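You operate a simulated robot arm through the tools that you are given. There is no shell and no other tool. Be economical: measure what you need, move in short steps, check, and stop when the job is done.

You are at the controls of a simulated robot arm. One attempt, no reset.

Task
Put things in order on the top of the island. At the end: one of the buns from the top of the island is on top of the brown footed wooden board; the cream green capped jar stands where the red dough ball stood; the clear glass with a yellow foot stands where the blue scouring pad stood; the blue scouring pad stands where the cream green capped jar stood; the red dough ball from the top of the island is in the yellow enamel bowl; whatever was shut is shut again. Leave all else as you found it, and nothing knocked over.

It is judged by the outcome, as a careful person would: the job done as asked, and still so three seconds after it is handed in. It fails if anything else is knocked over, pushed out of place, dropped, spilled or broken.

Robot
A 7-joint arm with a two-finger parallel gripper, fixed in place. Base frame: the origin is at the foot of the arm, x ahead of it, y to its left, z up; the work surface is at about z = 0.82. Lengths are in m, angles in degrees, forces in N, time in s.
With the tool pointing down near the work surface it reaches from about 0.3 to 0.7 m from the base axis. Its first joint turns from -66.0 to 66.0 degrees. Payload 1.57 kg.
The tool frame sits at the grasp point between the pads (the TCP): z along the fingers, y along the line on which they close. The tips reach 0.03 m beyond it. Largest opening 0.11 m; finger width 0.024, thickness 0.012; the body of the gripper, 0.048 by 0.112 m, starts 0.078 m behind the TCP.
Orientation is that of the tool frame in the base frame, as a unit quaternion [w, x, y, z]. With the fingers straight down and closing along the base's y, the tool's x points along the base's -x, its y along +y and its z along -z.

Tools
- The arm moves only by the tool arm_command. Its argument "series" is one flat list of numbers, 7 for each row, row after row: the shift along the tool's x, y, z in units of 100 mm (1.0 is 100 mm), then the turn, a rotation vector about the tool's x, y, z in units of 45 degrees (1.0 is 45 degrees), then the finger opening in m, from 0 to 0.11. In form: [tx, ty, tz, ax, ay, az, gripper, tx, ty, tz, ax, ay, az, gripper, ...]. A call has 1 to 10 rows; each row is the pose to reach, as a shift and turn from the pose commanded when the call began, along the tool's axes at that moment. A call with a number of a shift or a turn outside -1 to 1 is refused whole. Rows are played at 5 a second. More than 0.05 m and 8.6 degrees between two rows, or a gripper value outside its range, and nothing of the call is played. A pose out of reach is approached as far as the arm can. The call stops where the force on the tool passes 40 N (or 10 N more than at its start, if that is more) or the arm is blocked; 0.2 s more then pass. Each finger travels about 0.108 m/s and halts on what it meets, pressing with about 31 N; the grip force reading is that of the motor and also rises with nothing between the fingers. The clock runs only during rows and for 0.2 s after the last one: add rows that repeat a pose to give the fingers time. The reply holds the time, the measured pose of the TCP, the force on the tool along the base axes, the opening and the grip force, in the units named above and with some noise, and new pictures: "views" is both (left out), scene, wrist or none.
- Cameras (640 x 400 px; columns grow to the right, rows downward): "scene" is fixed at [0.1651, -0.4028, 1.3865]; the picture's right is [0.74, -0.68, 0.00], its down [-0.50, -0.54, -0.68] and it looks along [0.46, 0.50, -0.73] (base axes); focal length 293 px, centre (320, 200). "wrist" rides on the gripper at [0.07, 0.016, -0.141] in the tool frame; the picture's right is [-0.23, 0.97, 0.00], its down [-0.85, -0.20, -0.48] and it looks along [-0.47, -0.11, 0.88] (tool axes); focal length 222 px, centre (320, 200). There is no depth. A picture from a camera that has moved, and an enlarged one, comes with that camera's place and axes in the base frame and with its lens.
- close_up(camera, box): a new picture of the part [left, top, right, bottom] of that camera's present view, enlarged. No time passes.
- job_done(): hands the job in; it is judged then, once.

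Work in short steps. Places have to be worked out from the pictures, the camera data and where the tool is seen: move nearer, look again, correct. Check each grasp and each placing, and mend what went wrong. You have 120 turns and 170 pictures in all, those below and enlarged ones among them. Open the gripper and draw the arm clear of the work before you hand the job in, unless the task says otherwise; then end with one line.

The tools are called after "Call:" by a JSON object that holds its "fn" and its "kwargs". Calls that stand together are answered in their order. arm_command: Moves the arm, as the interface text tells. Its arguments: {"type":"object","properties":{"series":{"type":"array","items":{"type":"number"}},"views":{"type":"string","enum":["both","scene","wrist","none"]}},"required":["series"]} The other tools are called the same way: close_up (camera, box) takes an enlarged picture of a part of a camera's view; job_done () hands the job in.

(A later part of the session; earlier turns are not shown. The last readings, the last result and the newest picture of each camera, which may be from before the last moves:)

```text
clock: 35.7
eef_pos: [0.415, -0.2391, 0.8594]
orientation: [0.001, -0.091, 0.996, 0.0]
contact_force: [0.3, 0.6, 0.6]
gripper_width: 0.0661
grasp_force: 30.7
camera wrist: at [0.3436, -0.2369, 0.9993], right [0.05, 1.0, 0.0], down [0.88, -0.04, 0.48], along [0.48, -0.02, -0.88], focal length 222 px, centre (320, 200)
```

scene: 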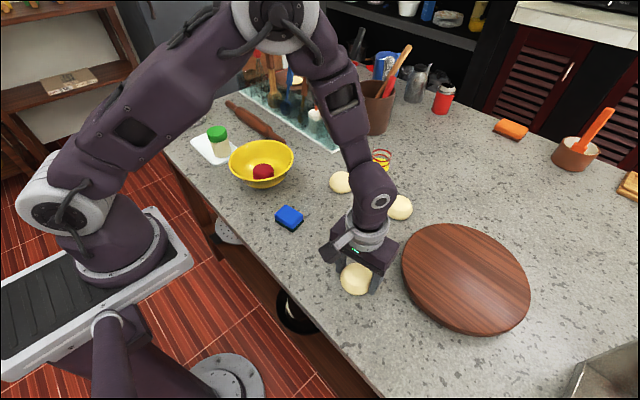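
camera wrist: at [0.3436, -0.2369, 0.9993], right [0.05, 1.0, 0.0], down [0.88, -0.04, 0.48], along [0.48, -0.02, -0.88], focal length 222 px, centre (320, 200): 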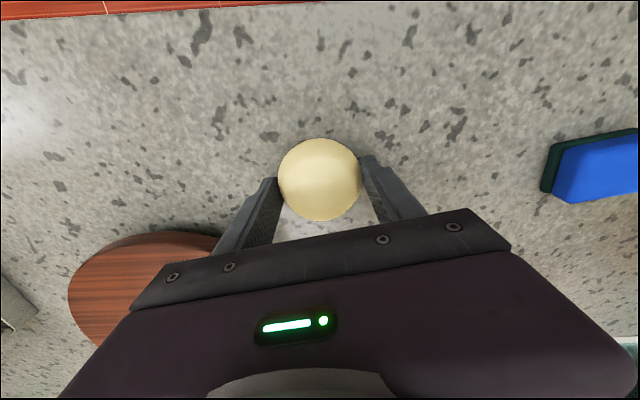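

Bun gripped. I lift 8 cm and move over the near half of the board, around (0.53, -0.35).

Call:
{"fn": "arm_command", "kwargs": {"series": [0, 0, -0.4, 0, 0, 0, 0.055, 0, 0, -0.8, 0, 0, 0, 0.055, -0.25, -0.35, -0.8, 0, 0, 0, 0.055, -0.5, -0.7, -0.8, 0, 0, 0, 0.055, -0.7, -0.98, -0.8, 0, 0, 0, 0.055], "views": "none"}}

Call:
{"fn": "arm_command", "kwargs": {"series": [-0.12, -0.16, 0, 0, 0, 0, 0.055, -0.23, -0.32, 0, 0, 0, 0, 0.055, -0.23, -0.32, 0, 0, 0, 0, 0.055]}}

```text
clock: 36.9
eef_pos: [0.4994, -0.3235, 0.9389]
orientation: [0.0, -0.092, 0.996, 0.0]
contact_force: [0.5, 0.0, -0.3]
gripper_width: 0.0663
grasp_force: 31.4
```

```text
clock: 37.7
eef_pos: [0.5305, -0.351, 0.9394]
orientation: [0.001, -0.091, 0.996, -0.001]
contact_force: [0.1, 0.1, -0.9]
gripper_width: 0.0661
grasp_force: 30.9
camera wrist: at [0.4589, -0.3476, 1.079], right [0.05, 1.0, 0.0], down [0.88, -0.04, 0.48], along [0.48, -0.02, -0.88], focal length 222 px, centre (320, 200)
```

scene: 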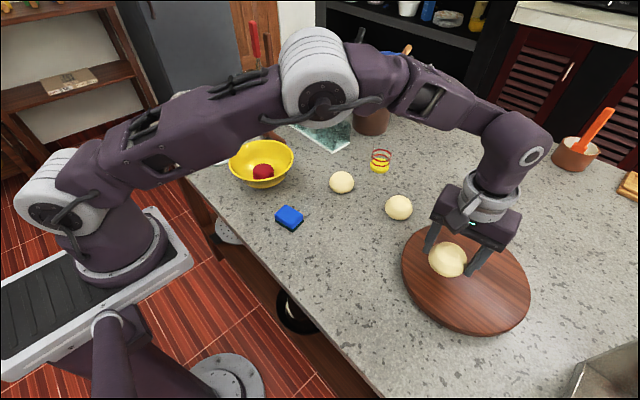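
wrist: 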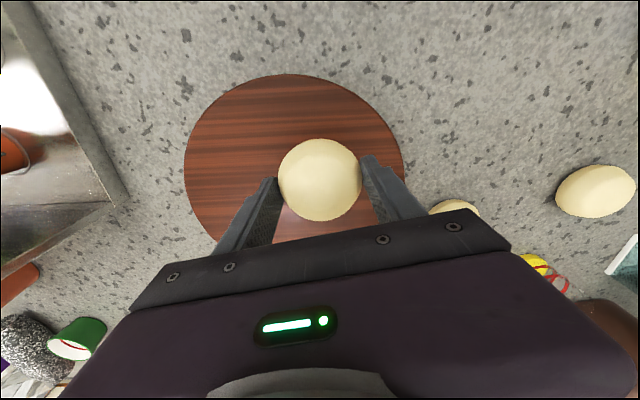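

The bun is over the board. I lower slowly until contact.

Call:
{"fn": "arm_command", "kwargs": {"series": [0, 0, 0.15, 0, 0, 0, 0.055, 0, 0, 0.3, 0, 0, 0, 0.055, 0, 0, 0.3, 0, 0, 0, 0.055], "views": "none"}}

Call:
{"fn": "close_up", "kwargs": {"camera": "scene", "box": [390, 190, 550, 350]}}

```text
clock: 38.5
eef_pos: [0.5285, -0.3495, 0.9094]
orientation: [0.002, -0.09, 0.996, 0.0]
contact_force: [0.1, -1.0, -1.2]
gripper_width: 0.0661
grasp_force: 30.4
```

```text
2.50 times, centred on (470, 270) of scene
camera zoom: at [0.1652, -0.4028, 1.3865], right [0.74, -0.68, 0.0], down [-0.5, -0.54, -0.68], along [0.46, 0.5, -0.73], focal length 732 px, centre (-55, 25)
```

zoom: 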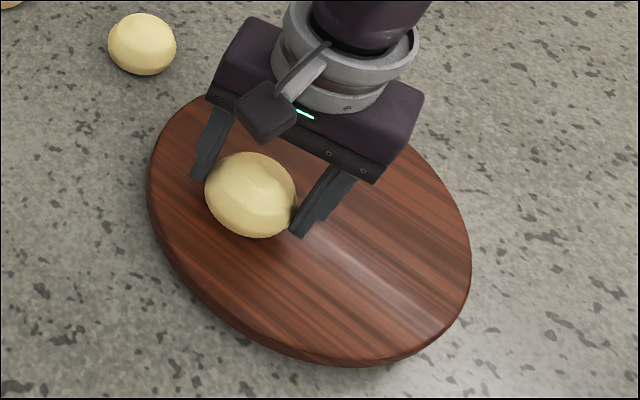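

Still above the surface, so I continue in 4 mm rows.

Call:
{"fn": "arm_command", "kwargs": {"series": [0, 0, 0.04, 0, 0, 0, 0.055, 0, 0, 0.08, 0, 0, 0, 0.055, 0, 0, 0.12, 0, 0, 0, 0.055, 0, 0, 0.15, 0, 0, 0, 0.055], "views": "none"}}

Call:
{"fn": "arm_command", "kwargs": {"series": [0, 0, 0.02, 0, 0, 0, 0.055, 0, 0, 0.04, 0, 0, 0, 0.055], "views": "none"}}

```text
clock: 39.6
eef_pos: [0.5298, -0.3518, 0.899]
orientation: [0.003, -0.092, 0.996, -0.002]
contact_force: [0.0, 0.3, 6.6]
gripper_width: 0.0663
grasp_force: 30.7
stopped in row 4: the force on the tool passed its limit (the readings are from after the stop); the commanded pose is now the measured one
```

```text
clock: 40.1
eef_pos: [0.5317, -0.3517, 0.8973]
orientation: [0.003, -0.092, 0.996, -0.005]
contact_force: [0.7, -0.3, 6.1]
gripper_width: 0.0661
grasp_force: 31.0
stopped in row 2: the force on the tool passed its limit (the readings are from after the stop); the commanded pose is now the measured one
```

Bun is in contact with the board. I release and rise.

Call:
{"fn": "arm_command", "kwargs": {"series": [0, 0, -0.01, 0, 0, 0, 0.075, 0, 0, -0.01, 0, 0, 0, 0.095, 0, 0, -0.01, 0, 0, 0, 0.095, 0, 0, -0.3, 0, 0, 0, 0.095, 0, 0, -0.7, 0, 0, 0, 0.095, 0, 0, -1, 0, 0, 0, 0.095]}}

```text
clock: 41.5
eef_pos: [0.5303, -0.3512, 0.9959]
orientation: [0.004, -0.091, 0.996, -0.003]
contact_force: [-0.1, 0.7, 0.4]
gripper_width: 0.0949
grasp_force: 0.1
camera wrist: at [0.4591, -0.3477, 1.1362], right [0.05, 1.0, -0.01], down [0.87, -0.04, 0.49], along [0.48, -0.03, -0.87], focal length 222 px, centre (320, 200)
```

scene: 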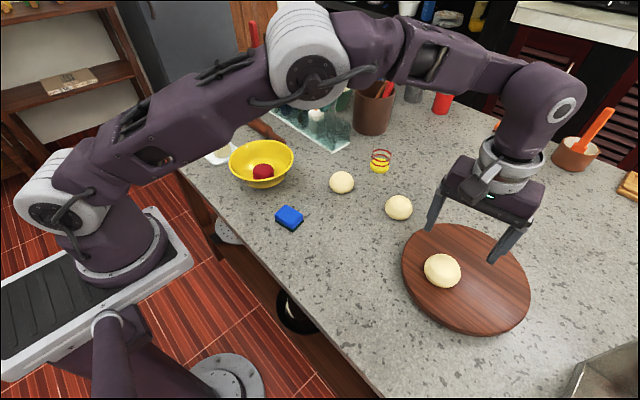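
wrist: 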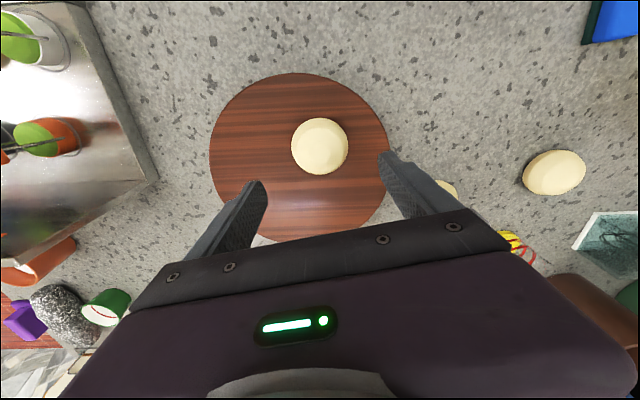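

Bun is on the board. Now the glass: I travel in three steps at z≈1.0 towards (0.66, -0.05), squaring up the gripper on the last.

Call:
{"fn": "arm_command", "kwargs": {"series": [-0.2, 0.3, 0, 0, 0, 0, 0.095, -0.4, 0.6, 0, 0, 0, 0, 0.095, -0.6, 0.905, 0, 0, 0, 0, 0.095], "views": "none"}}

Call:
{"fn": "arm_command", "kwargs": {"series": [-0.2, 0.3, 0, 0, 0, 0, 0.095, -0.4, 0.6, 0, 0, 0, 0, 0.095, -0.6, 0.905, 0, 0, 0, 0, 0.095], "views": "none"}}

Call:
{"fn": "arm_command", "kwargs": {"series": [-0.2, 0.3, 0, 0, 0, 0.1, 0.1, -0.4, 0.6, 0, 0, 0, 0.2, 0.1, -0.6, 0.905, 0, 0, 0, 0.233, 0.1, -0.6, 0.905, 0, 0, 0, 0.233, 0.1]}}

```text
clock: 42.3
eef_pos: [0.5704, -0.2504, 0.9977]
orientation: [0.003, -0.091, 0.996, -0.004]
contact_force: [0.3, -0.2, 0.1]
gripper_width: 0.0952
grasp_force: 0.1
```

```text
clock: 43.1
eef_pos: [0.6141, -0.1499, 0.9956]
orientation: [0.004, -0.091, 0.996, -0.004]
contact_force: [0.1, 0.0, 0.2]
gripper_width: 0.0953
grasp_force: 0.1
```

```text
clock: 44.1
eef_pos: [0.6569, -0.0499, 0.9976]
orientation: [0.004, 0.001, 1.0, -0.003]
contact_force: [-0.4, 0.5, 0.7]
gripper_width: 0.0998
grasp_force: 0.1
camera wrist: at [0.5866, -0.0328, 1.1374], right [0.23, 0.97, 0.0], down [0.85, -0.2, 0.49], along [0.47, -0.11, -0.87], focal length 222 px, centre (320, 200)
```

scene: 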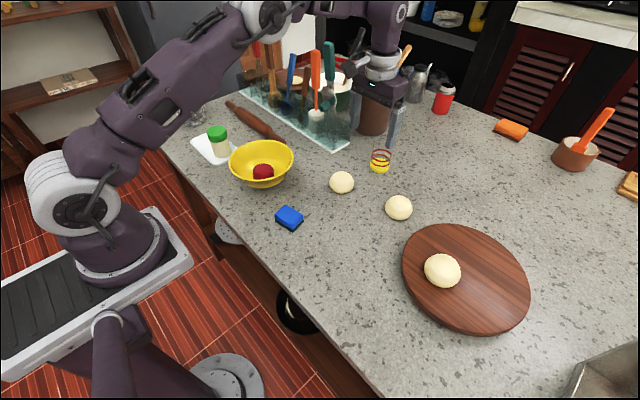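
wrist: 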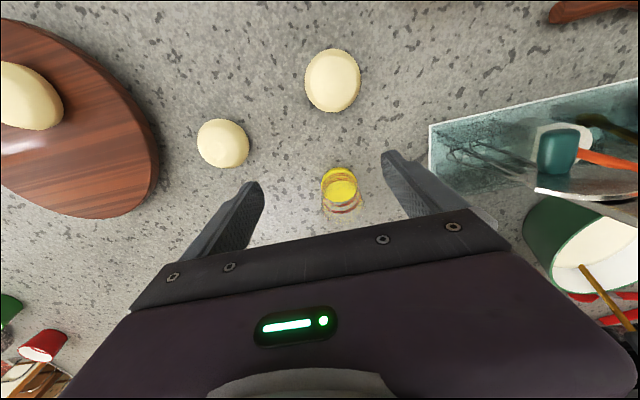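

I take close-ups of the glass from both cameras for a precise position.

Call:
{"fn": "close_up", "kwargs": {"camera": "wrist", "box": [280, 140, 400, 230]}}

Call:
{"fn": "close_up", "kwargs": {"camera": "scene", "box": [350, 130, 410, 180]}}

```text
4.44 times, centred on (340, 185) of wrist
camera zoom: at [0.5866, -0.0328, 1.1374], right [0.23, 0.97, 0.0], down [0.85, -0.2, 0.49], along [0.47, -0.11, -0.87], focal length 987 px, centre (231, 267)
```

zoom: 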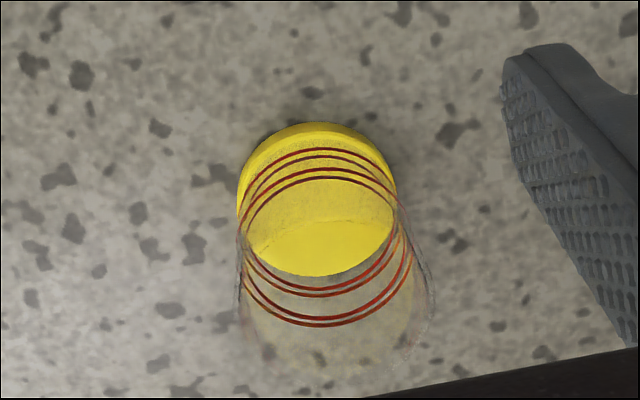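

```text
8.00 times, centred on (380, 155) of scene
camera zoom: at [0.1652, -0.4027, 1.3865], right [0.74, -0.68, 0.0], down [-0.5, -0.54, -0.68], along [0.46, 0.5, -0.73], focal length 2341 px, centre (-160, 560)
```

zoom: 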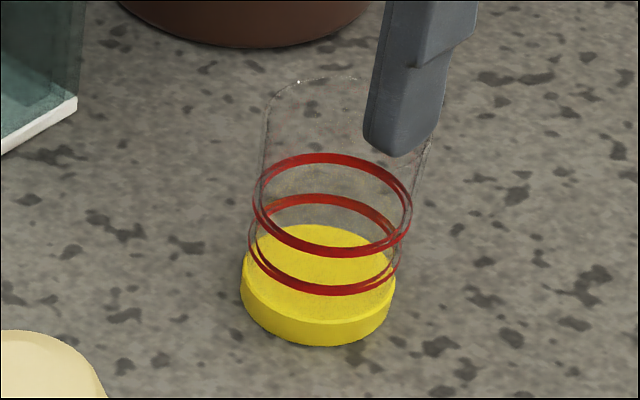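

Glass is at about (0.738, -0.037), rim z≈0.905, 56 mm wide. I test the reach straight above it at z≈0.96, with tips clear of the rim.

Call:
{"fn": "arm_command", "kwargs": {"series": [-0.3, 0.06, 0.1, 0, 0, 0, 0.1, -0.6, 0.13, 0.2, 0, 0, 0, 0.1, -0.8, 0.13, 0.3, 0, 0, 0, 0.1, -0.8, 0.13, 0.3, 0, 0, 0, 0.1]}}

```text
clock: 45.1
eef_pos: [0.6893, -0.0374, 0.9768]
orientation: [0.003, 0.0, 1.0, -0.002]
contact_force: [0.1, 0.3, 0.5]
gripper_width: 0.1
grasp_force: 0.1
out of reach, approached as far as the arm can: row 2, 3, 4
camera wrist: at [0.6203, -0.0204, 1.1168], right [0.23, 0.97, 0.0], down [0.85, -0.2, 0.49], along [0.47, -0.11, -0.87], focal length 222 px, centre (320, 200)
```

scene: 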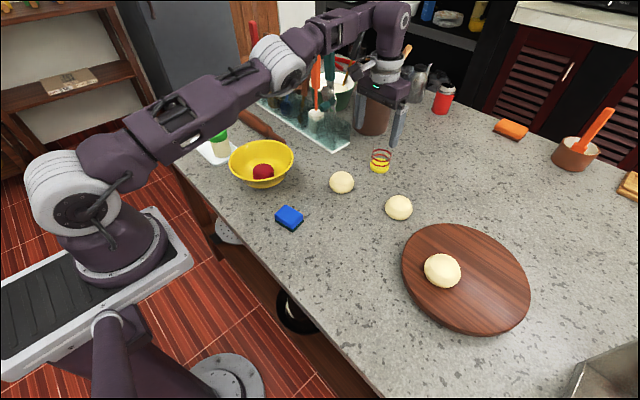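
wrist: 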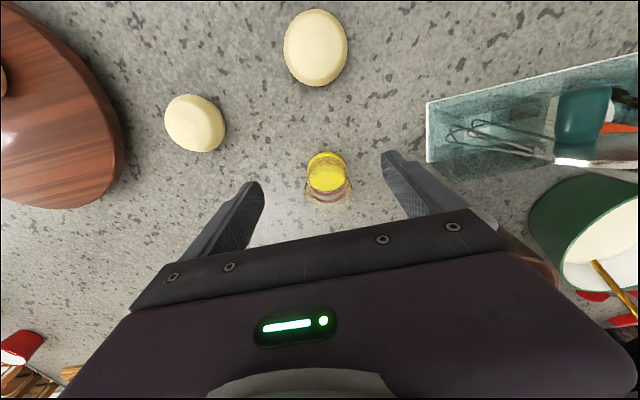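

Straight down only reaches x≈0.69, so I need a tilted grasp. I back off, raise slightly and pitch the fingers outward by 30°.

Call:
{"fn": "arm_command", "kwargs": {"series": [0.3, 0, -0.3, 0, 0, 0, 0.1, 0.5, 0, -0.3, 0, -0.12, 0, 0.1, 0.5, 0, -0.3, 0, -0.26, 0, 0.1, 0.5, 0, -0.3, 0, -0.4, 0, 0.1, 0.5, 0, -0.3, 0, -0.54, 0, 0.1, 0.5, 0, -0.3, 0, -0.667, 0, 0.1, 0.5, 0, -0.3, 0, -0.667, 0, 0.1]}}

```text
clock: 46.7
eef_pos: [0.6401, -0.04, 1.0062]
orientation: [0.264, -0.001, 0.965, -0.002]
contact_force: [-0.1, 0.0, -0.7]
gripper_width: 0.1003
grasp_force: 0.1
camera wrist: at [0.5092, -0.0234, 1.0924], right [0.2, 0.97, 0.11], down [0.49, -0.19, 0.85], along [0.85, -0.11, -0.52], focal length 222 px, centre (320, 200)
```

scene: 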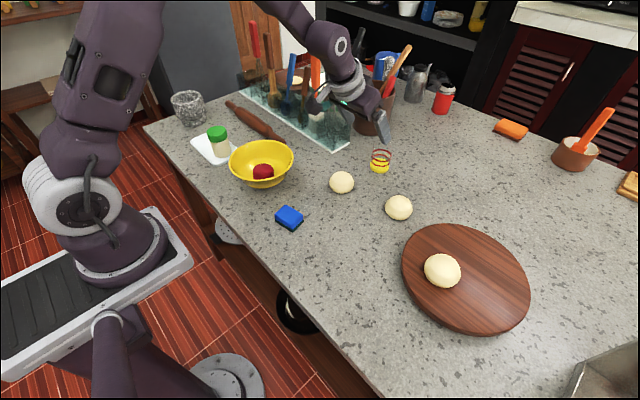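
wrist: 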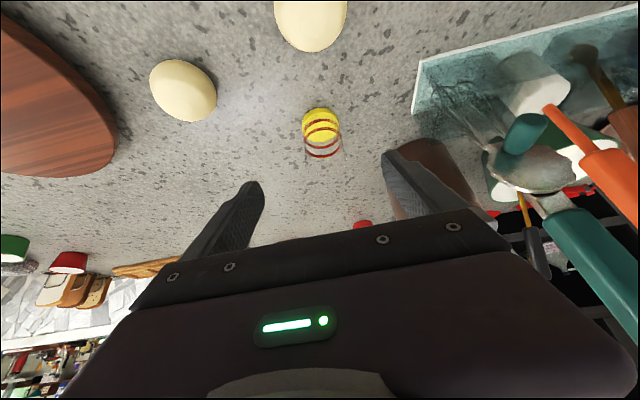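

Tilted pose is good. The remaining move to the grasp point (0.736, -0.038, 0.872) is nearly along the finger axis; I go 10 cm and look.

Call:
{"fn": "arm_command", "kwargs": {"series": [-0.03, 0.01, 0.35, 0, 0, 0, 0.1, -0.06, 0.02, 0.7, 0, 0, 0, 0.1, -0.09, 0.02, 1, 0, 0, 0, 0.1, -0.09, 0.02, 1, 0, 0, 0, 0.1]}}

Call:
{"fn": "close_up", "kwargs": {"camera": "scene", "box": [340, 100, 440, 190]}}

```text
clock: 47.7
eef_pos: [0.7, -0.0378, 0.9212]
orientation: [0.262, -0.001, 0.965, -0.003]
contact_force: [-0.2, 0.7, 1.0]
gripper_width: 0.1
grasp_force: 0.1
camera wrist: at [0.5685, -0.0207, 1.0083], right [0.2, 0.97, 0.11], down [0.49, -0.19, 0.85], along [0.85, -0.11, -0.52], focal length 222 px, centre (320, 200)
```

scene: 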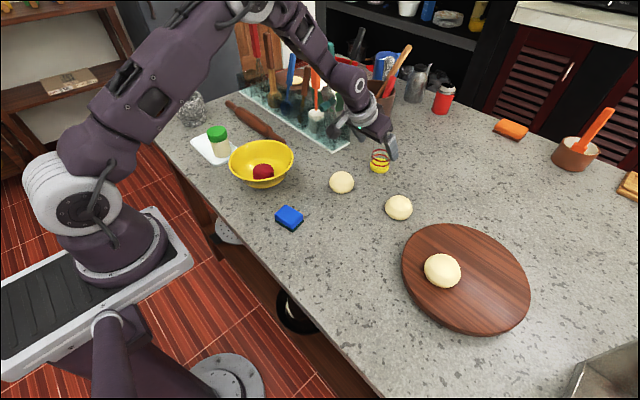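
wrist: 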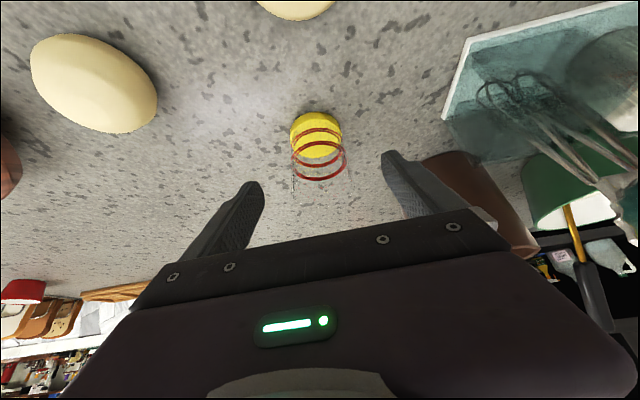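

```text
4.44 times, centred on (390, 145) of scene
camera zoom: at [0.1652, -0.4028, 1.3865], right [0.74, -0.68, 0.0], down [-0.5, -0.54, -0.68], along [0.46, 0.5, -0.73], focal length 1301 px, centre (9, 444)
```

zoom: 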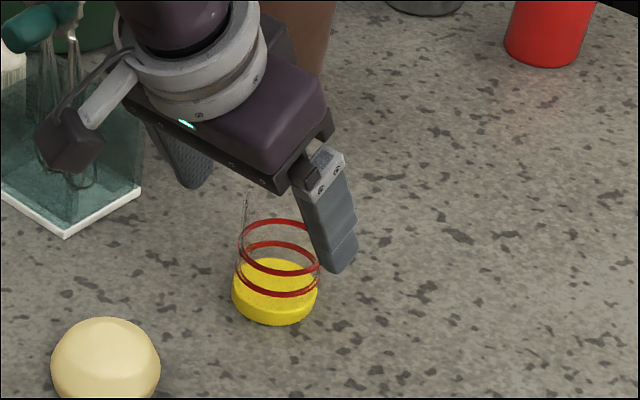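

The glass is centred between the fingers at (0.736, -0.038). I advance 6 cm, then close gently.

Call:
{"fn": "arm_command", "kwargs": {"series": [-0.02, 0, 0.2, 0, 0, 0, 0.1, -0.04, 0, 0.4, 0, 0, 0, 0.1, -0.05, 0, 0.62, 0, 0, 0, 0.1, -0.05, 0, 0.62, 0, 0, 0, 0.1]}}

Call:
{"fn": "close_up", "kwargs": {"camera": "scene", "box": [340, 100, 440, 190]}}

```text
clock: 48.7
eef_pos: [0.7335, -0.0367, 0.8727]
orientation: [0.264, -0.001, 0.965, -0.002]
contact_force: [-0.4, -0.7, 0.0]
gripper_width: 0.1001
grasp_force: 0.0
camera wrist: at [0.6017, -0.0207, 0.9585], right [0.2, 0.97, 0.11], down [0.49, -0.19, 0.85], along [0.85, -0.11, -0.52], focal length 222 px, centre (320, 200)
```

scene: 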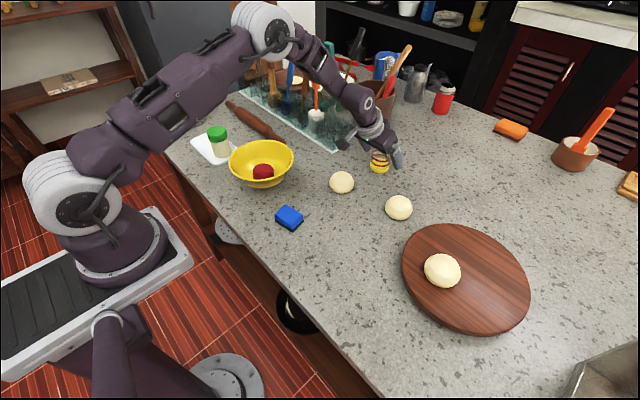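
wrist: 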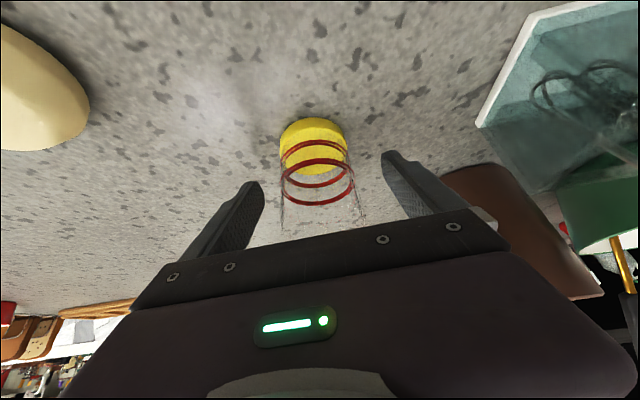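

```text
4.44 times, centred on (390, 145) of scene
camera zoom: at [0.1652, -0.4028, 1.3865], right [0.74, -0.68, 0.0], down [-0.5, -0.54, -0.68], along [0.46, 0.5, -0.73], focal length 1301 px, centre (9, 444)
```

zoom: 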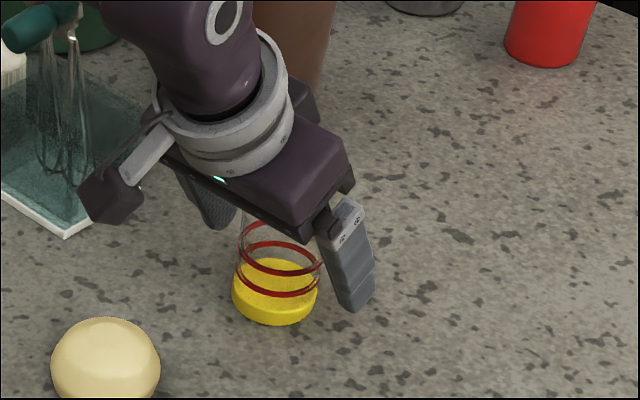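

TCP and glass coincide at (0.733, -0.037). I close, then raise a bit to check.

Call:
{"fn": "arm_command", "kwargs": {"series": [0, 0, 0, 0, 0, 0, 0.08, 0, 0, 0, 0, 0, 0, 0.065, 0, 0, 0, 0, 0, 0, 0.05, 0, 0, 0, 0, 0, 0, 0.05, 0, 0, 0, 0, 0, 0, 0.05], "views": "wrist"}}

Call:
{"fn": "close_up", "kwargs": {"camera": "scene", "box": [340, 100, 440, 190]}}

```text
clock: 49.9
eef_pos: [0.7327, -0.0371, 0.8731]
orientation: [0.264, -0.001, 0.965, -0.003]
contact_force: [0.8, -0.9, 1.0]
gripper_width: 0.0618
grasp_force: 30.8
camera wrist: at [0.6016, -0.0208, 0.9588], right [0.2, 0.97, 0.11], down [0.49, -0.19, 0.85], along [0.85, -0.11, -0.52], focal length 222 px, centre (320, 200)
```

wrist: 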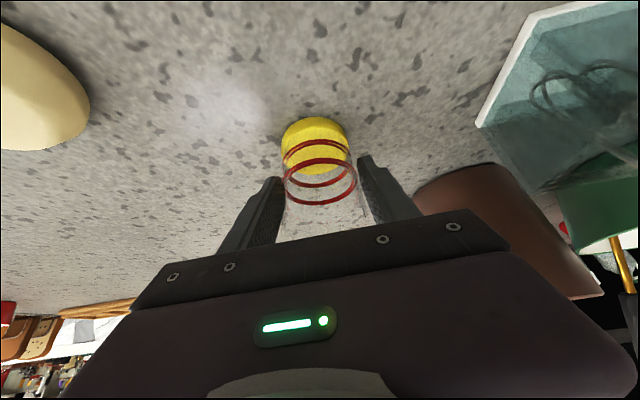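

```text
4.44 times, centred on (390, 145) of scene
camera zoom: at [0.1651, -0.4028, 1.3865], right [0.74, -0.68, 0.0], down [-0.5, -0.54, -0.68], along [0.46, 0.5, -0.73], focal length 1301 px, centre (9, 444)
```

zoom: 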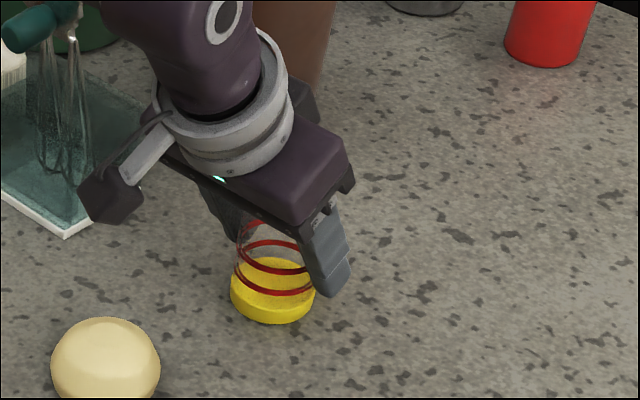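

Glass gripped (61.8 mm). I lift it straight up 12 cm (tilted tool axes accounted for) in two moves.

Call:
{"fn": "arm_command", "kwargs": {"series": [-0.1, 0, -0.17, 0, 0, 0, 0.05, -0.3, 0, -0.5, 0, 0, 0, 0.05, -0.5, 0, -0.85, 0, 0, 0, 0.05], "views": "none"}}

Call:
{"fn": "arm_command", "kwargs": {"series": [0.2, 0, -0.35, 0, 0, 0, 0.05, 0.5, 0, -0.6, 0, 0, 0, 0.05, 0.8, 0, -0.8, 0, 0, 0, 0.05]}}

```text
clock: 50.7
eef_pos: [0.7329, -0.0359, 0.9737]
orientation: [0.262, -0.001, 0.965, -0.002]
contact_force: [0.6, -0.2, -1.1]
gripper_width: 0.0619
grasp_force: 31.4
```

```text
clock: 51.5
eef_pos: [0.6234, -0.0368, 1.0011]
orientation: [0.262, -0.001, 0.965, -0.003]
contact_force: [0.4, 0.4, -0.8]
gripper_width: 0.0619
grasp_force: 31.2
camera wrist: at [0.4928, -0.0207, 1.0861], right [0.2, 0.97, 0.11], down [0.49, -0.19, 0.85], along [0.85, -0.11, -0.52], focal length 222 px, centre (320, 200)
```

scene: 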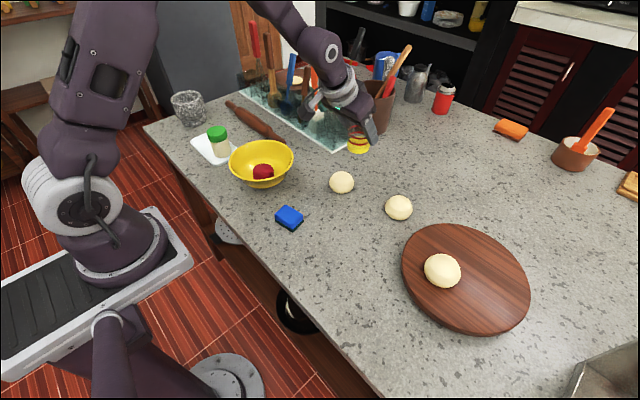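
wrist: 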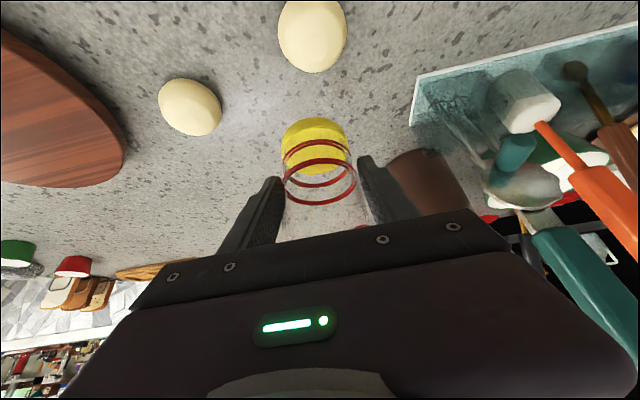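

Glass is upright and held. I retract and move left: first a translation, then a translation with 45° yaw about vertical.

Call:
{"fn": "arm_command", "kwargs": {"series": [0.32, 0.3, -0.19, 0, 0, 0, 0.05, 0.63, 0.6, -0.373, 0, 0, 0, 0.05, 0.947, 0.9, -0.56, 0, 0, 0, 0.05], "views": "none"}}

Call:
{"fn": "arm_command", "kwargs": {"series": [0.115, 0.167, -0.068, -0.085, 0, -0.143, 0.05, 0.23, 0.333, -0.136, -0.17, 0, -0.287, 0.05, 0.345, 0.5, -0.204, -0.255, 0, -0.43, 0.05, 0.46, 0.667, -0.272, -0.34, 0, -0.574, 0.05, 0.575, 0.833, -0.34, -0.425, 0, -0.717, 0.05, 0.69, 1, -0.408, -0.509, 0, -0.86, 0.05]}}

```text
clock: 52.3
eef_pos: [0.5133, 0.0523, 0.9998]
orientation: [0.264, 0.0, 0.965, -0.004]
contact_force: [0.0, 0.5, -1.1]
gripper_width: 0.0616
grasp_force: 31.6
```

```text
clock: 53.7
eef_pos: [0.4344, 0.1511, 0.9995]
orientation: [0.242, -0.37, 0.891, 0.099]
contact_force: [-0.3, -0.1, -0.2]
gripper_width: 0.0616
grasp_force: 31.6
camera wrist: at [0.3311, 0.0699, 1.0853], right [-0.55, 0.83, 0.11], down [0.49, 0.21, 0.84], along [0.67, 0.52, -0.52], focal length 222 px, centre (320, 200)
```

scene: 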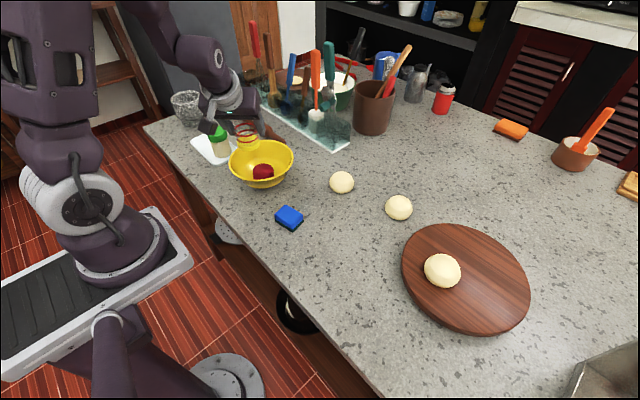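
wrist: 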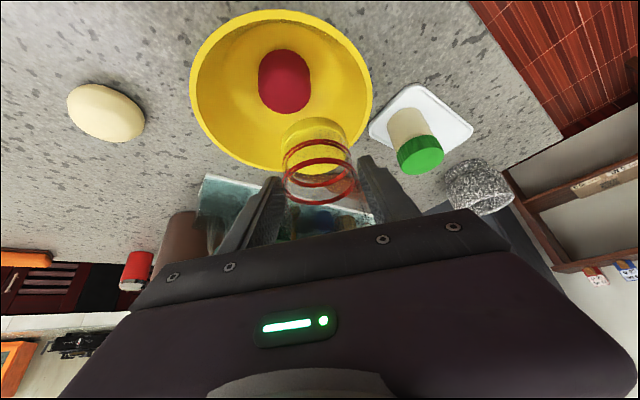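

Upright and steady. I continue in three equal translation steps to above the pad's old place (0.396, 0.438).

Call:
{"fn": "arm_command", "kwargs": {"series": [-0.17, 0.255, 0.1, 0, 0, 0, 0.05, -0.34, 0.51, 0.2, 0, 0, 0, 0.05, -0.505, 0.766, 0.299, 0, 0, 0, 0.05], "views": "none"}}

Call:
{"fn": "arm_command", "kwargs": {"series": [-0.17, 0.255, 0.1, 0, 0, 0, 0.05, -0.34, 0.51, 0.2, 0, 0, 0, 0.05, -0.505, 0.766, 0.299, 0, 0, 0, 0.05], "views": "none"}}

Call:
{"fn": "arm_command", "kwargs": {"series": [-0.17, 0.255, 0.1, 0, 0, 0, 0.05, -0.34, 0.51, 0.2, 0, 0, 0, 0.05, -0.505, 0.766, 0.299, 0, 0, 0, 0.05, -0.505, 0.766, 0.299, 0, 0, 0, 0.05]}}

Call:
{"fn": "close_up", "kwargs": {"camera": "scene", "box": [150, 80, 250, 180]}}

Call:
{"fn": "close_up", "kwargs": {"camera": "wrist", "box": [200, 60, 400, 220]}}

```text
clock: 54.5
eef_pos: [0.4214, 0.2481, 1.001]
orientation: [0.241, -0.37, 0.891, 0.1]
contact_force: [0.1, 0.1, -0.9]
gripper_width: 0.0614
grasp_force: 30.6
```

```text
clock: 55.3
eef_pos: [0.4121, 0.3348, 0.995]
orientation: [0.257, -0.377, 0.881, 0.124]
contact_force: [0.6, 0.5, -0.3]
gripper_width: 0.0616
grasp_force: 31.3
out of reach, approached as far as the arm can: row 3
```

```text
clock: 56.3
eef_pos: [0.4026, 0.3564, 0.9829]
orientation: [0.26, -0.379, 0.878, 0.131]
contact_force: [0.3, 1.1, -0.4]
gripper_width: 0.0616
grasp_force: 31.1
out of reach, approached as far as the arm can: row 1, 2, 3, 4
camera wrist: at [0.3, 0.2647, 1.0612], right [-0.58, 0.8, 0.16], down [0.47, 0.17, 0.87], along [0.66, 0.58, -0.47], focal length 222 px, centre (320, 200)
```

scene: 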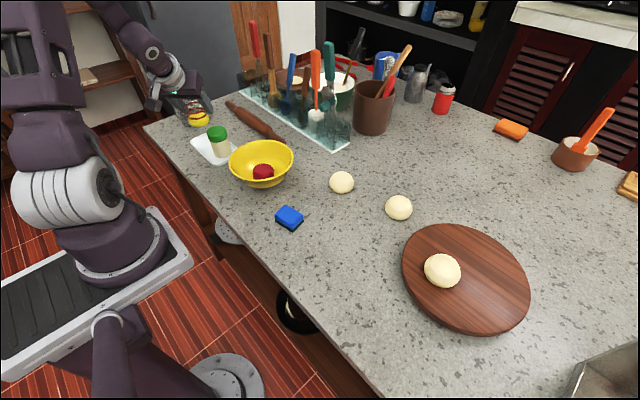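
wrist: 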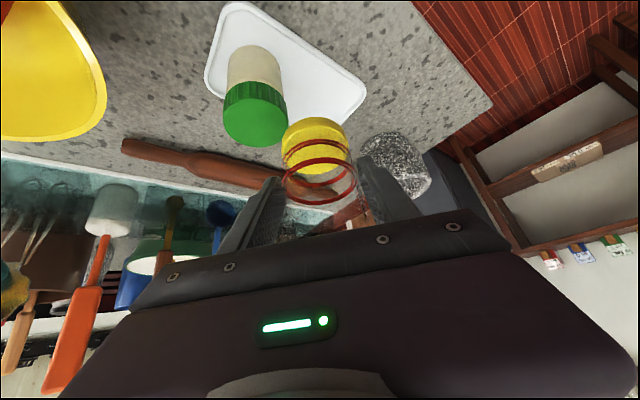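

```text
4.00 times, centred on (200, 130) of scene
camera zoom: at [0.1652, -0.4028, 1.3865], right [0.74, -0.68, 0.0], down [-0.5, -0.54, -0.68], along [0.46, 0.5, -0.73], focal length 1171 px, centre (800, 480)
```

zoom: 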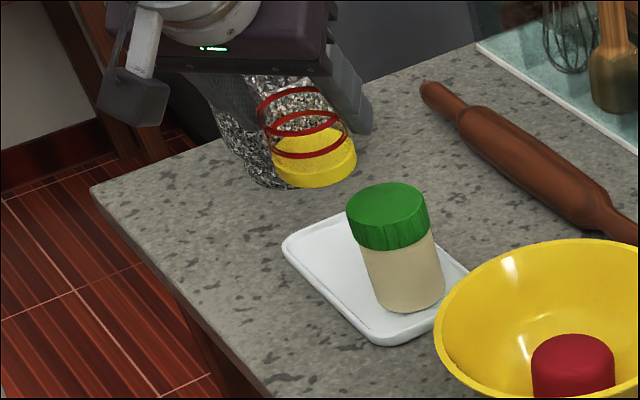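

```text
2.50 times, centred on (300, 140) of wrist
camera zoom: at [0.3, 0.2647, 1.0612], right [-0.58, 0.8, 0.16], down [0.47, 0.17, 0.87], along [0.66, 0.58, -0.47], focal length 555 px, centre (370, 350)
```

zoom: 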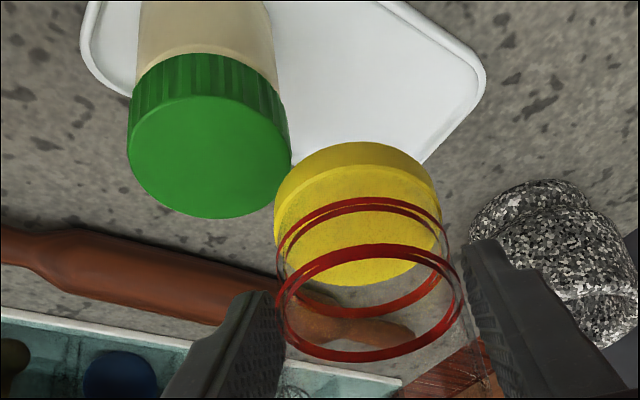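

The tilted pose runs out of reach near here (orientation drifted a few degrees), so I'll set the glass down on a free counter spot and regrasp it vertically. I restore the 30° tilt with 25° yaw and move back toward the open area at (0.52, 0.24).

Call:
{"fn": "arm_command", "kwargs": {"series": [-0.02, -0.245, -0.05, 0.075, 0.016, 0.099, 0.05, -0.04, -0.49, -0.1, 0.15, 0.032, 0.198, 0.05, -0.06, -0.735, -0.14, 0.225, 0.047, 0.297, 0.05, -0.08, -0.98, -0.19, 0.299, 0.063, 0.396, 0.05, -0.08, -0.98, -0.19, 0.299, 0.063, 0.396, 0.05]}}

```text
clock: 57.5
eef_pos: [0.4662, 0.2899, 0.9937]
orientation: [0.238, -0.228, 0.942, 0.06]
contact_force: [0.7, -0.1, -0.4]
gripper_width: 0.0614
grasp_force: 30.4
out of reach, approached as far as the arm can: row 1, 2, 3, 4, 5
camera wrist: at [0.3457, 0.2449, 1.0846], right [-0.27, 0.96, 0.11], down [0.56, 0.06, 0.83], along [0.78, 0.29, -0.55], focal length 222 px, centre (320, 200)
```

scene: 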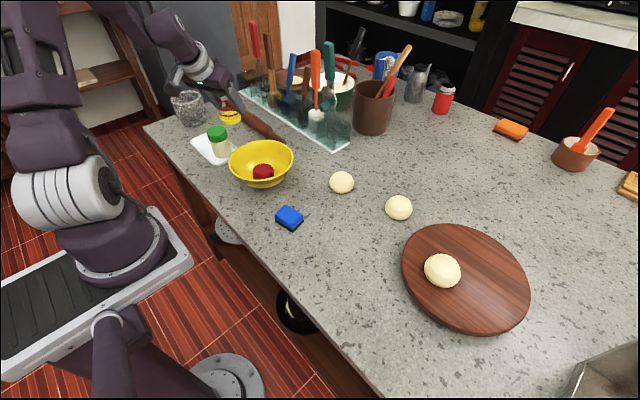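
wrist: 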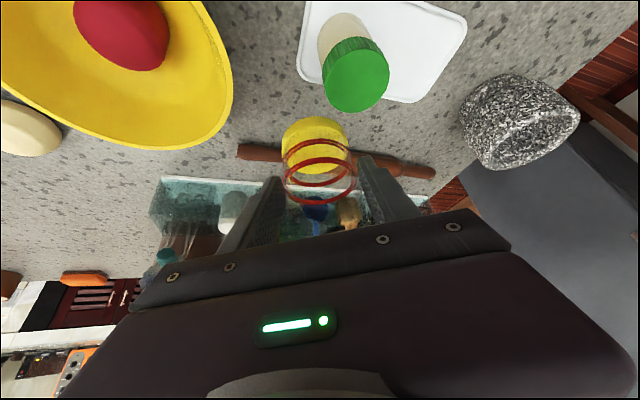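

Still at a limit on this side. I continue back toward the region where this pose worked, returning to yaw 0 with the 30° tilt.

Call:
{"fn": "arm_command", "kwargs": {"series": [0.024, -0.2, -0.028, 0.061, -0.01, 0.105, 0.05, 0.048, -0.4, -0.056, 0.122, -0.02, 0.21, 0.05, 0.07, -0.6, -0.084, 0.182, -0.029, 0.315, 0.05, 0.094, -0.8, -0.11, 0.242, -0.038, 0.42, 0.05, 0.117, -0.98, -0.138, 0.303, -0.048, 0.525, 0.05, 0.117, -0.98, -0.138, 0.303, -0.048, 0.525, 0.05], "views": "wrist"}}

```text
clock: 58.9
eef_pos: [0.4915, 0.201, 0.997]
orientation: [0.247, -0.016, 0.969, -0.008]
contact_force: [0.2, 0.5, -1.1]
gripper_width: 0.0615
grasp_force: 31.3
out of reach, approached as far as the arm can: row 1, 2, 3, 4, 5, 6
camera wrist: at [0.3634, 0.215, 1.0854], right [0.17, 0.98, 0.09], down [0.53, -0.17, 0.83], along [0.83, -0.1, -0.55], focal length 222 px, centre (320, 200)
```

wrist: 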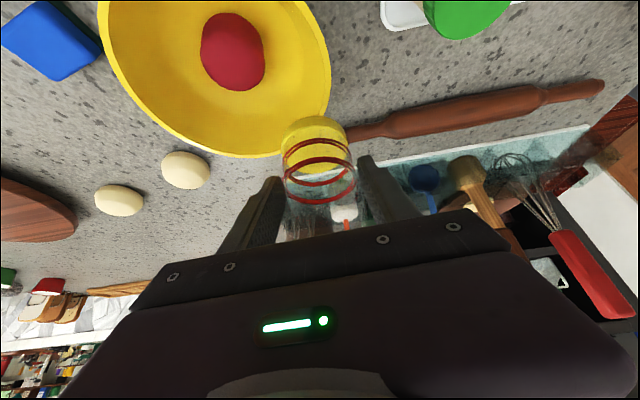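

I continue right in 10 cm steps along the counter toward (0.515, -0.10), with small orientation corrections.

Call:
{"fn": "arm_command", "kwargs": {"series": [-0.02, -0.35, 0.01, 0, 0, 0, 0.05, -0.04, -0.7, 0.025, 0, 0, 0, 0.05, -0.07, -1, 0.04, -0.015, -0.044, 0.03, 0.05, -0.07, -1, 0.04, -0.015, -0.044, 0.03, 0.05], "views": "none"}}

Call:
{"fn": "arm_command", "kwargs": {"series": [-0.02, -0.35, 0.01, 0, 0, 0, 0.05, -0.04, -0.7, 0.025, 0, 0, 0, 0.05, -0.07, -1, 0.04, 0, 0, 0, 0.05], "views": "none"}}

Call:
{"fn": "arm_command", "kwargs": {"series": [-0.02, -0.35, 0.01, 0, 0, 0, 0.05, -0.04, -0.7, 0.025, 0, 0, 0, 0.05, -0.07, -1, 0.04, 0, 0, 0, 0.05, -0.07, -1, 0.04, 0, 0, 0, 0.05]}}

```text
clock: 59.9
eef_pos: [0.5031, 0.1008, 0.9984]
orientation: [0.28, 0.008, 0.96, 0.01]
contact_force: [-0.2, -1.1, -0.9]
gripper_width: 0.0616
grasp_force: 31.1
```

```text
clock: 60.7
eef_pos: [0.5102, 0.0019, 0.9954]
orientation: [0.281, 0.009, 0.96, 0.009]
contact_force: [-0.2, -0.1, -1.2]
gripper_width: 0.0618
grasp_force: 31.1
```

```text
clock: 61.7
eef_pos: [0.5174, -0.0996, 0.9951]
orientation: [0.28, 0.01, 0.96, 0.009]
contact_force: [0.3, -0.5, -1.0]
gripper_width: 0.0615
grasp_force: 31.3
camera wrist: at [0.3826, -0.084, 1.0771], right [0.2, 0.97, 0.14], down [0.46, -0.22, 0.86], along [0.86, -0.11, -0.49], focal length 222 px, centre (320, 200)
```

scene: 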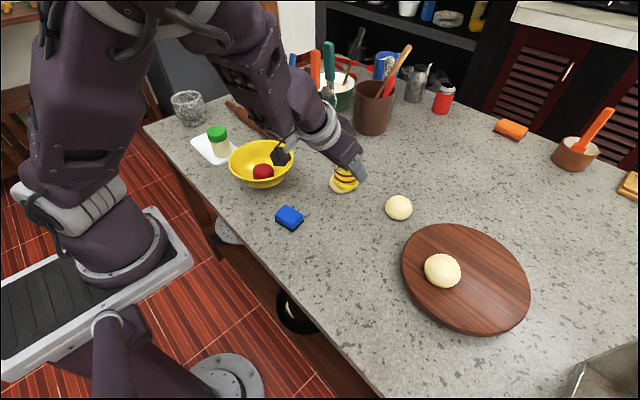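
wrist: 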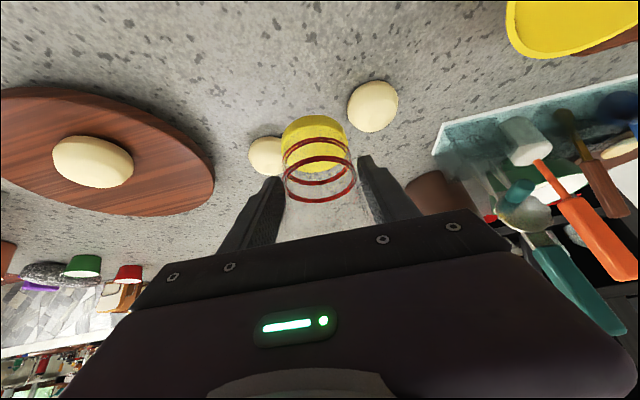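

The pose is reachable here. I correct tilt and roll back to the grasp values and descend 8.5 cm to the clear spot (0.505, -0.11).

Call:
{"fn": "arm_command", "kwargs": {"series": [0.18, -0.05, 0.21, 0.038, 0.042, 0, 0.05, 0.37, -0.1, 0.43, 0.038, 0.042, 0, 0.05, 0.557, -0.1, 0.653, 0.038, 0.042, 0, 0.05, 0.557, -0.1, 0.653, 0.038, 0.042, 0, 0.05], "views": "none"}}

Call:
{"fn": "close_up", "kwargs": {"camera": "scene", "box": [270, 130, 410, 230]}}

```text
clock: 62.7
eef_pos: [0.5043, -0.1059, 0.9077]
orientation: [0.264, 0.013, 0.964, -0.005]
contact_force: [-0.9, -0.2, -1.4]
gripper_width: 0.0614
grasp_force: 31.3
```

```text
4.00 times, centred on (340, 180) of scene
camera zoom: at [0.1652, -0.4028, 1.3865], right [0.74, -0.68, 0.0], down [-0.5, -0.54, -0.68], along [0.46, 0.5, -0.73], focal length 1171 px, centre (240, 280)
```

zoom: 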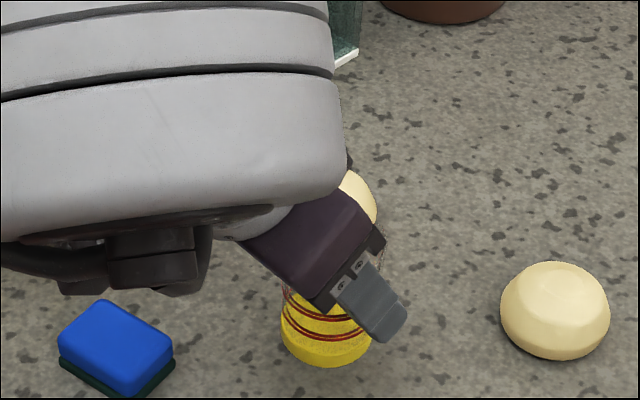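

Orientation is back to the grasp tilt. I descend to just above contact, then step.

Call:
{"fn": "arm_command", "kwargs": {"series": [0.075, 0, 0.12, 0, 0, 0, 0.05, 0.15, 0, 0.25, 0, 0, 0, 0.05, 0.163, 0, 0.276, 0, 0, 0, 0.05, 0.163, 0, 0.276, 0, 0, 0, 0.05], "views": "none"}}

Call:
{"fn": "arm_command", "kwargs": {"series": [0.01, 0, 0.017, 0, 0, 0, 0.05, 0.015, 0, 0.026, 0, 0, 0, 0.05], "views": "none"}}

```text
clock: 63.7
eef_pos: [0.5043, -0.108, 0.8771]
orientation: [0.264, 0.013, 0.964, -0.005]
contact_force: [-1.0, -0.6, -0.9]
gripper_width: 0.0615
grasp_force: 31.2
```

```text
clock: 64.3
eef_pos: [0.5041, -0.1067, 0.8762]
orientation: [0.265, 0.012, 0.964, -0.005]
contact_force: [-6.4, -1.9, 21.9]
gripper_width: 0.0616
grasp_force: 31.0
```

Contact made. I release with a small opening and look before retreating.

Call:
{"fn": "arm_command", "kwargs": {"series": [-0.005, 0, -0.008, 0, 0, 0, 0.065, -0.005, 0, -0.008, 0, 0, 0, 0.085, -0.005, 0, -0.008, 0, 0, 0, 0.09, -0.005, 0, -0.008, 0, 0, 0, 0.09], "views": "wrist"}}

Call:
{"fn": "close_up", "kwargs": {"camera": "scene", "box": [270, 130, 410, 230]}}

```text
clock: 65.3
eef_pos: [0.5034, -0.1074, 0.8752]
orientation: [0.263, 0.012, 0.965, -0.005]
contact_force: [-0.6, 0.1, -0.5]
gripper_width: 0.0897
grasp_force: 0.2
camera wrist: at [0.3733, -0.0871, 0.9604], right [0.22, 0.97, 0.11], down [0.49, -0.21, 0.85], along [0.84, -0.13, -0.52], focal length 222 px, centre (320, 200)
```

wrist: 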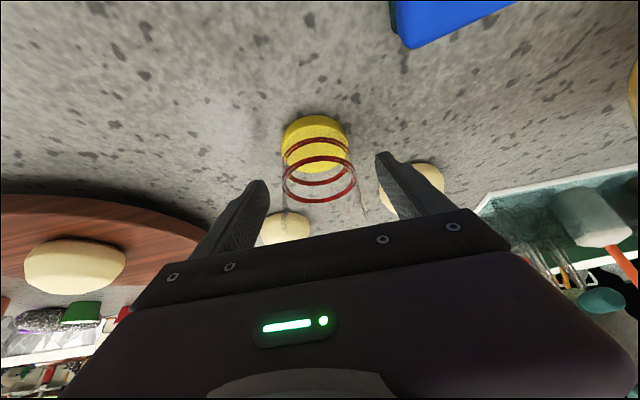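

```text
4.00 times, centred on (340, 180) of scene
camera zoom: at [0.1651, -0.4028, 1.3865], right [0.74, -0.68, 0.0], down [-0.5, -0.54, -0.68], along [0.46, 0.5, -0.73], focal length 1171 px, centre (240, 280)
```

zoom: 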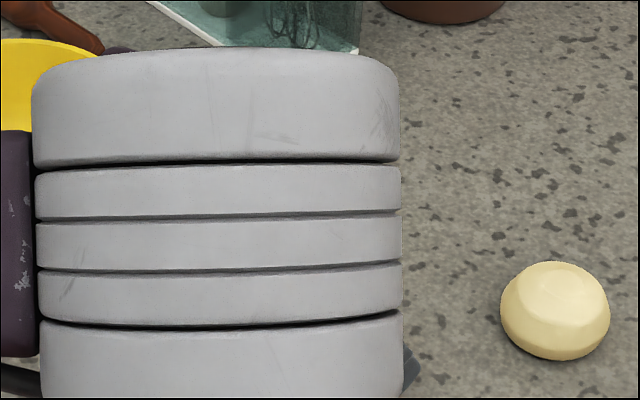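

The glass stands on the counter. I back out along the finger axis, then untilt to vertical above it.

Call:
{"fn": "arm_command", "kwargs": {"series": [0, 0, -0.3, 0, 0, 0, 0.09, 0, 0, -0.65, 0, 0, 0, 0.09, 0, 0, -1, 0, 0, 0, 0.09], "views": "none"}}

Call:
{"fn": "arm_command", "kwargs": {"series": [-0.25, 0, -0.3, 0, 0.1, 0, 0.09, -0.25, 0, -0.3, 0, 0.27, 0, 0.09, -0.25, 0, -0.3, 0, 0.44, 0, 0.09, -0.25, 0, -0.3, 0, 0.57, 0, 0.09, -0.25, 0, -0.3, 0, 0.68, 0, 0.09, -0.25, 0, -0.3, 0, 0.68, 0, 0.09]}}

```text
clock: 66.1
eef_pos: [0.4549, -0.1056, 0.9592]
orientation: [0.262, 0.011, 0.965, -0.004]
contact_force: [0.3, 0.5, -0.1]
gripper_width: 0.0904
grasp_force: 0.1
out of reach, approached as far as the arm can: row 3
```

```text
clock: 67.5
eef_pos: [0.4622, -0.1065, 1.0003]
orientation: [-0.001, 0.012, 1.0, -0.001]
contact_force: [-0.4, 0.4, 0.2]
gripper_width: 0.09
grasp_force: 0.0
out of reach, approached as far as the arm can: row 2, 3
camera wrist: at [0.3947, -0.0878, 1.1406], right [0.25, 0.97, 0.0], down [0.85, -0.22, 0.48], along [0.46, -0.12, -0.88], focal length 222 px, centre (320, 200)
```

scene: 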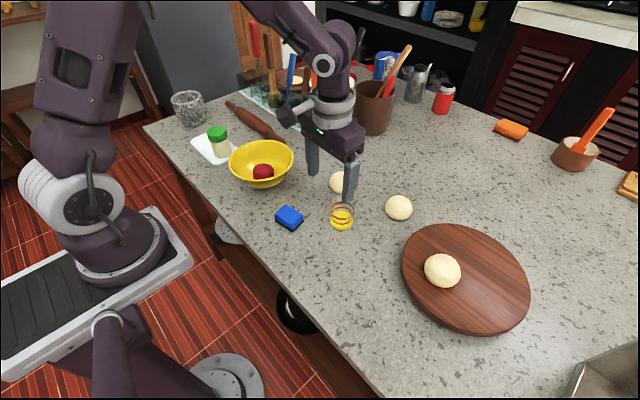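
wrist: 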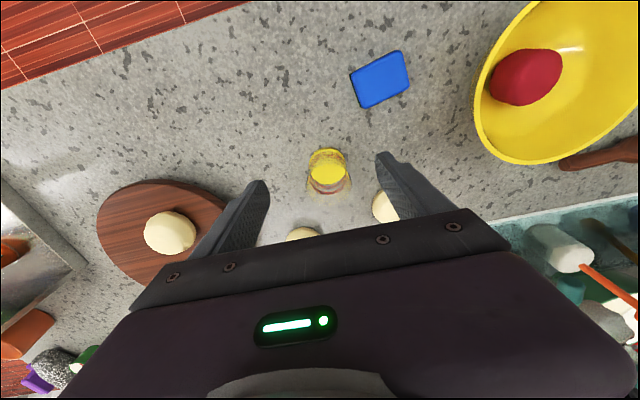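

Vertical again. The glass is at about (0.506, -0.107); I move above it and down to z≈0.96 to verify.

Call:
{"fn": "arm_command", "kwargs": {"series": [-0.22, 0.0, 0.1, 0, 0, 0, 0.1, -0.44, 0.0, 0.2, 0, 0, 0, 0.1, -0.44, 0.0, 0.4, 0, 0, 0, 0.1, -0.44, 0.0, 0.4, 0, 0, 0, 0.1], "views": "wrist"}}

Call:
{"fn": "close_up", "kwargs": {"camera": "wrist", "box": [240, 80, 400, 200]}}

```text
clock: 68.5
eef_pos: [0.5074, -0.1067, 0.9591]
orientation: [0.0, 0.013, 1.0, -0.002]
contact_force: [-0.4, 0.0, 0.1]
gripper_width: 0.1001
grasp_force: 0.2
camera wrist: at [0.4387, -0.0896, 1.1003], right [0.25, 0.97, 0.0], down [0.85, -0.22, 0.48], along [0.46, -0.12, -0.88], focal length 222 px, centre (320, 200)
```

wrist: 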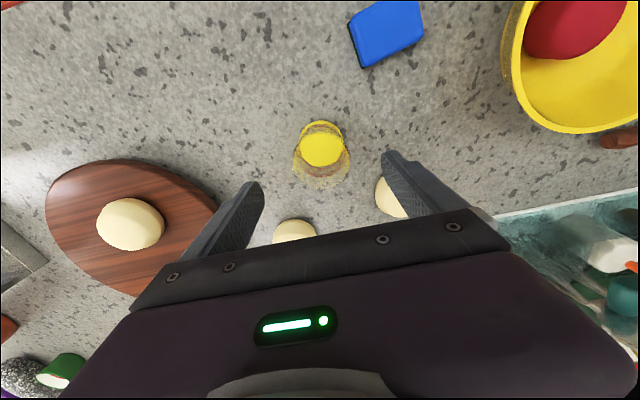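

```text
3.33 times, centred on (320, 140) of wrist
camera zoom: at [0.4387, -0.0896, 1.1003], right [0.25, 0.97, 0.0], down [0.85, -0.22, 0.48], along [0.46, -0.12, -0.88], focal length 740 px, centre (320, 400)
```

zoom: 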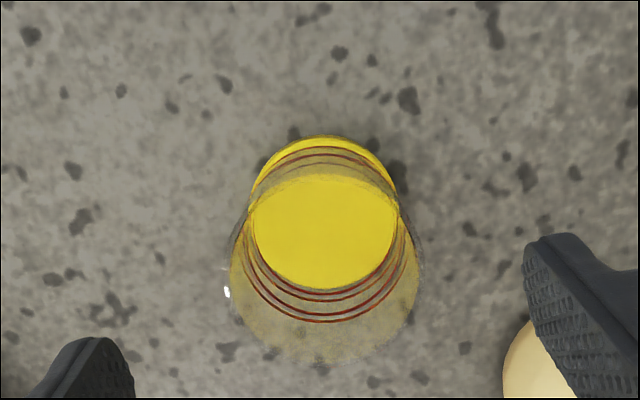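

Well aligned at (0.5055, -0.106). I lower to z≈0.873 and grip.

Call:
{"fn": "arm_command", "kwargs": {"series": [0.02, 0, 0.3, 0, 0, 0, 0.1, 0.02, 0, 0.6, 0, 0, 0, 0.1, 0.02, 0, 0.86, 0, 0, 0, 0.1, 0.02, 0, 0.86, 0, 0, 0, 0.08, 0.02, 0, 0.86, 0, 0, 0, 0.065, 0.02, 0, 0.86, 0, 0, 0, 0.05, 0.02, 0, 0.86, 0, 0, 0, 0.05, 0.02, 0, 0.86, 0, 0, 0, 0.05], "views": "wrist"}}

```text
clock: 70.3
eef_pos: [0.5062, -0.106, 0.8738]
orientation: [0.0, 0.014, 1.0, -0.001]
contact_force: [-0.3, 0.0, -0.2]
gripper_width: 0.0617
grasp_force: 30.8
camera wrist: at [0.4372, -0.0884, 1.0141], right [0.25, 0.97, 0.0], down [0.85, -0.22, 0.48], along [0.46, -0.12, -0.88], focal length 222 px, centre (320, 200)
```

wrist: 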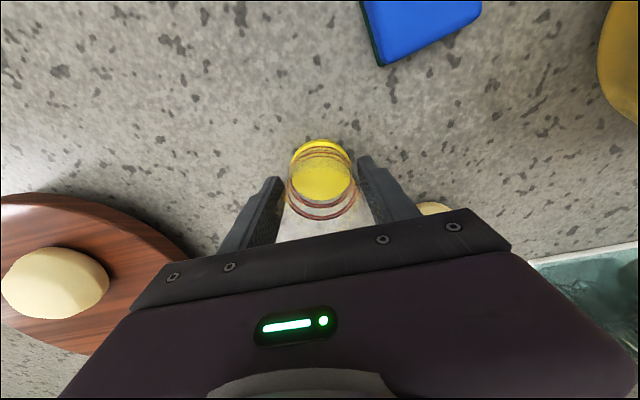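

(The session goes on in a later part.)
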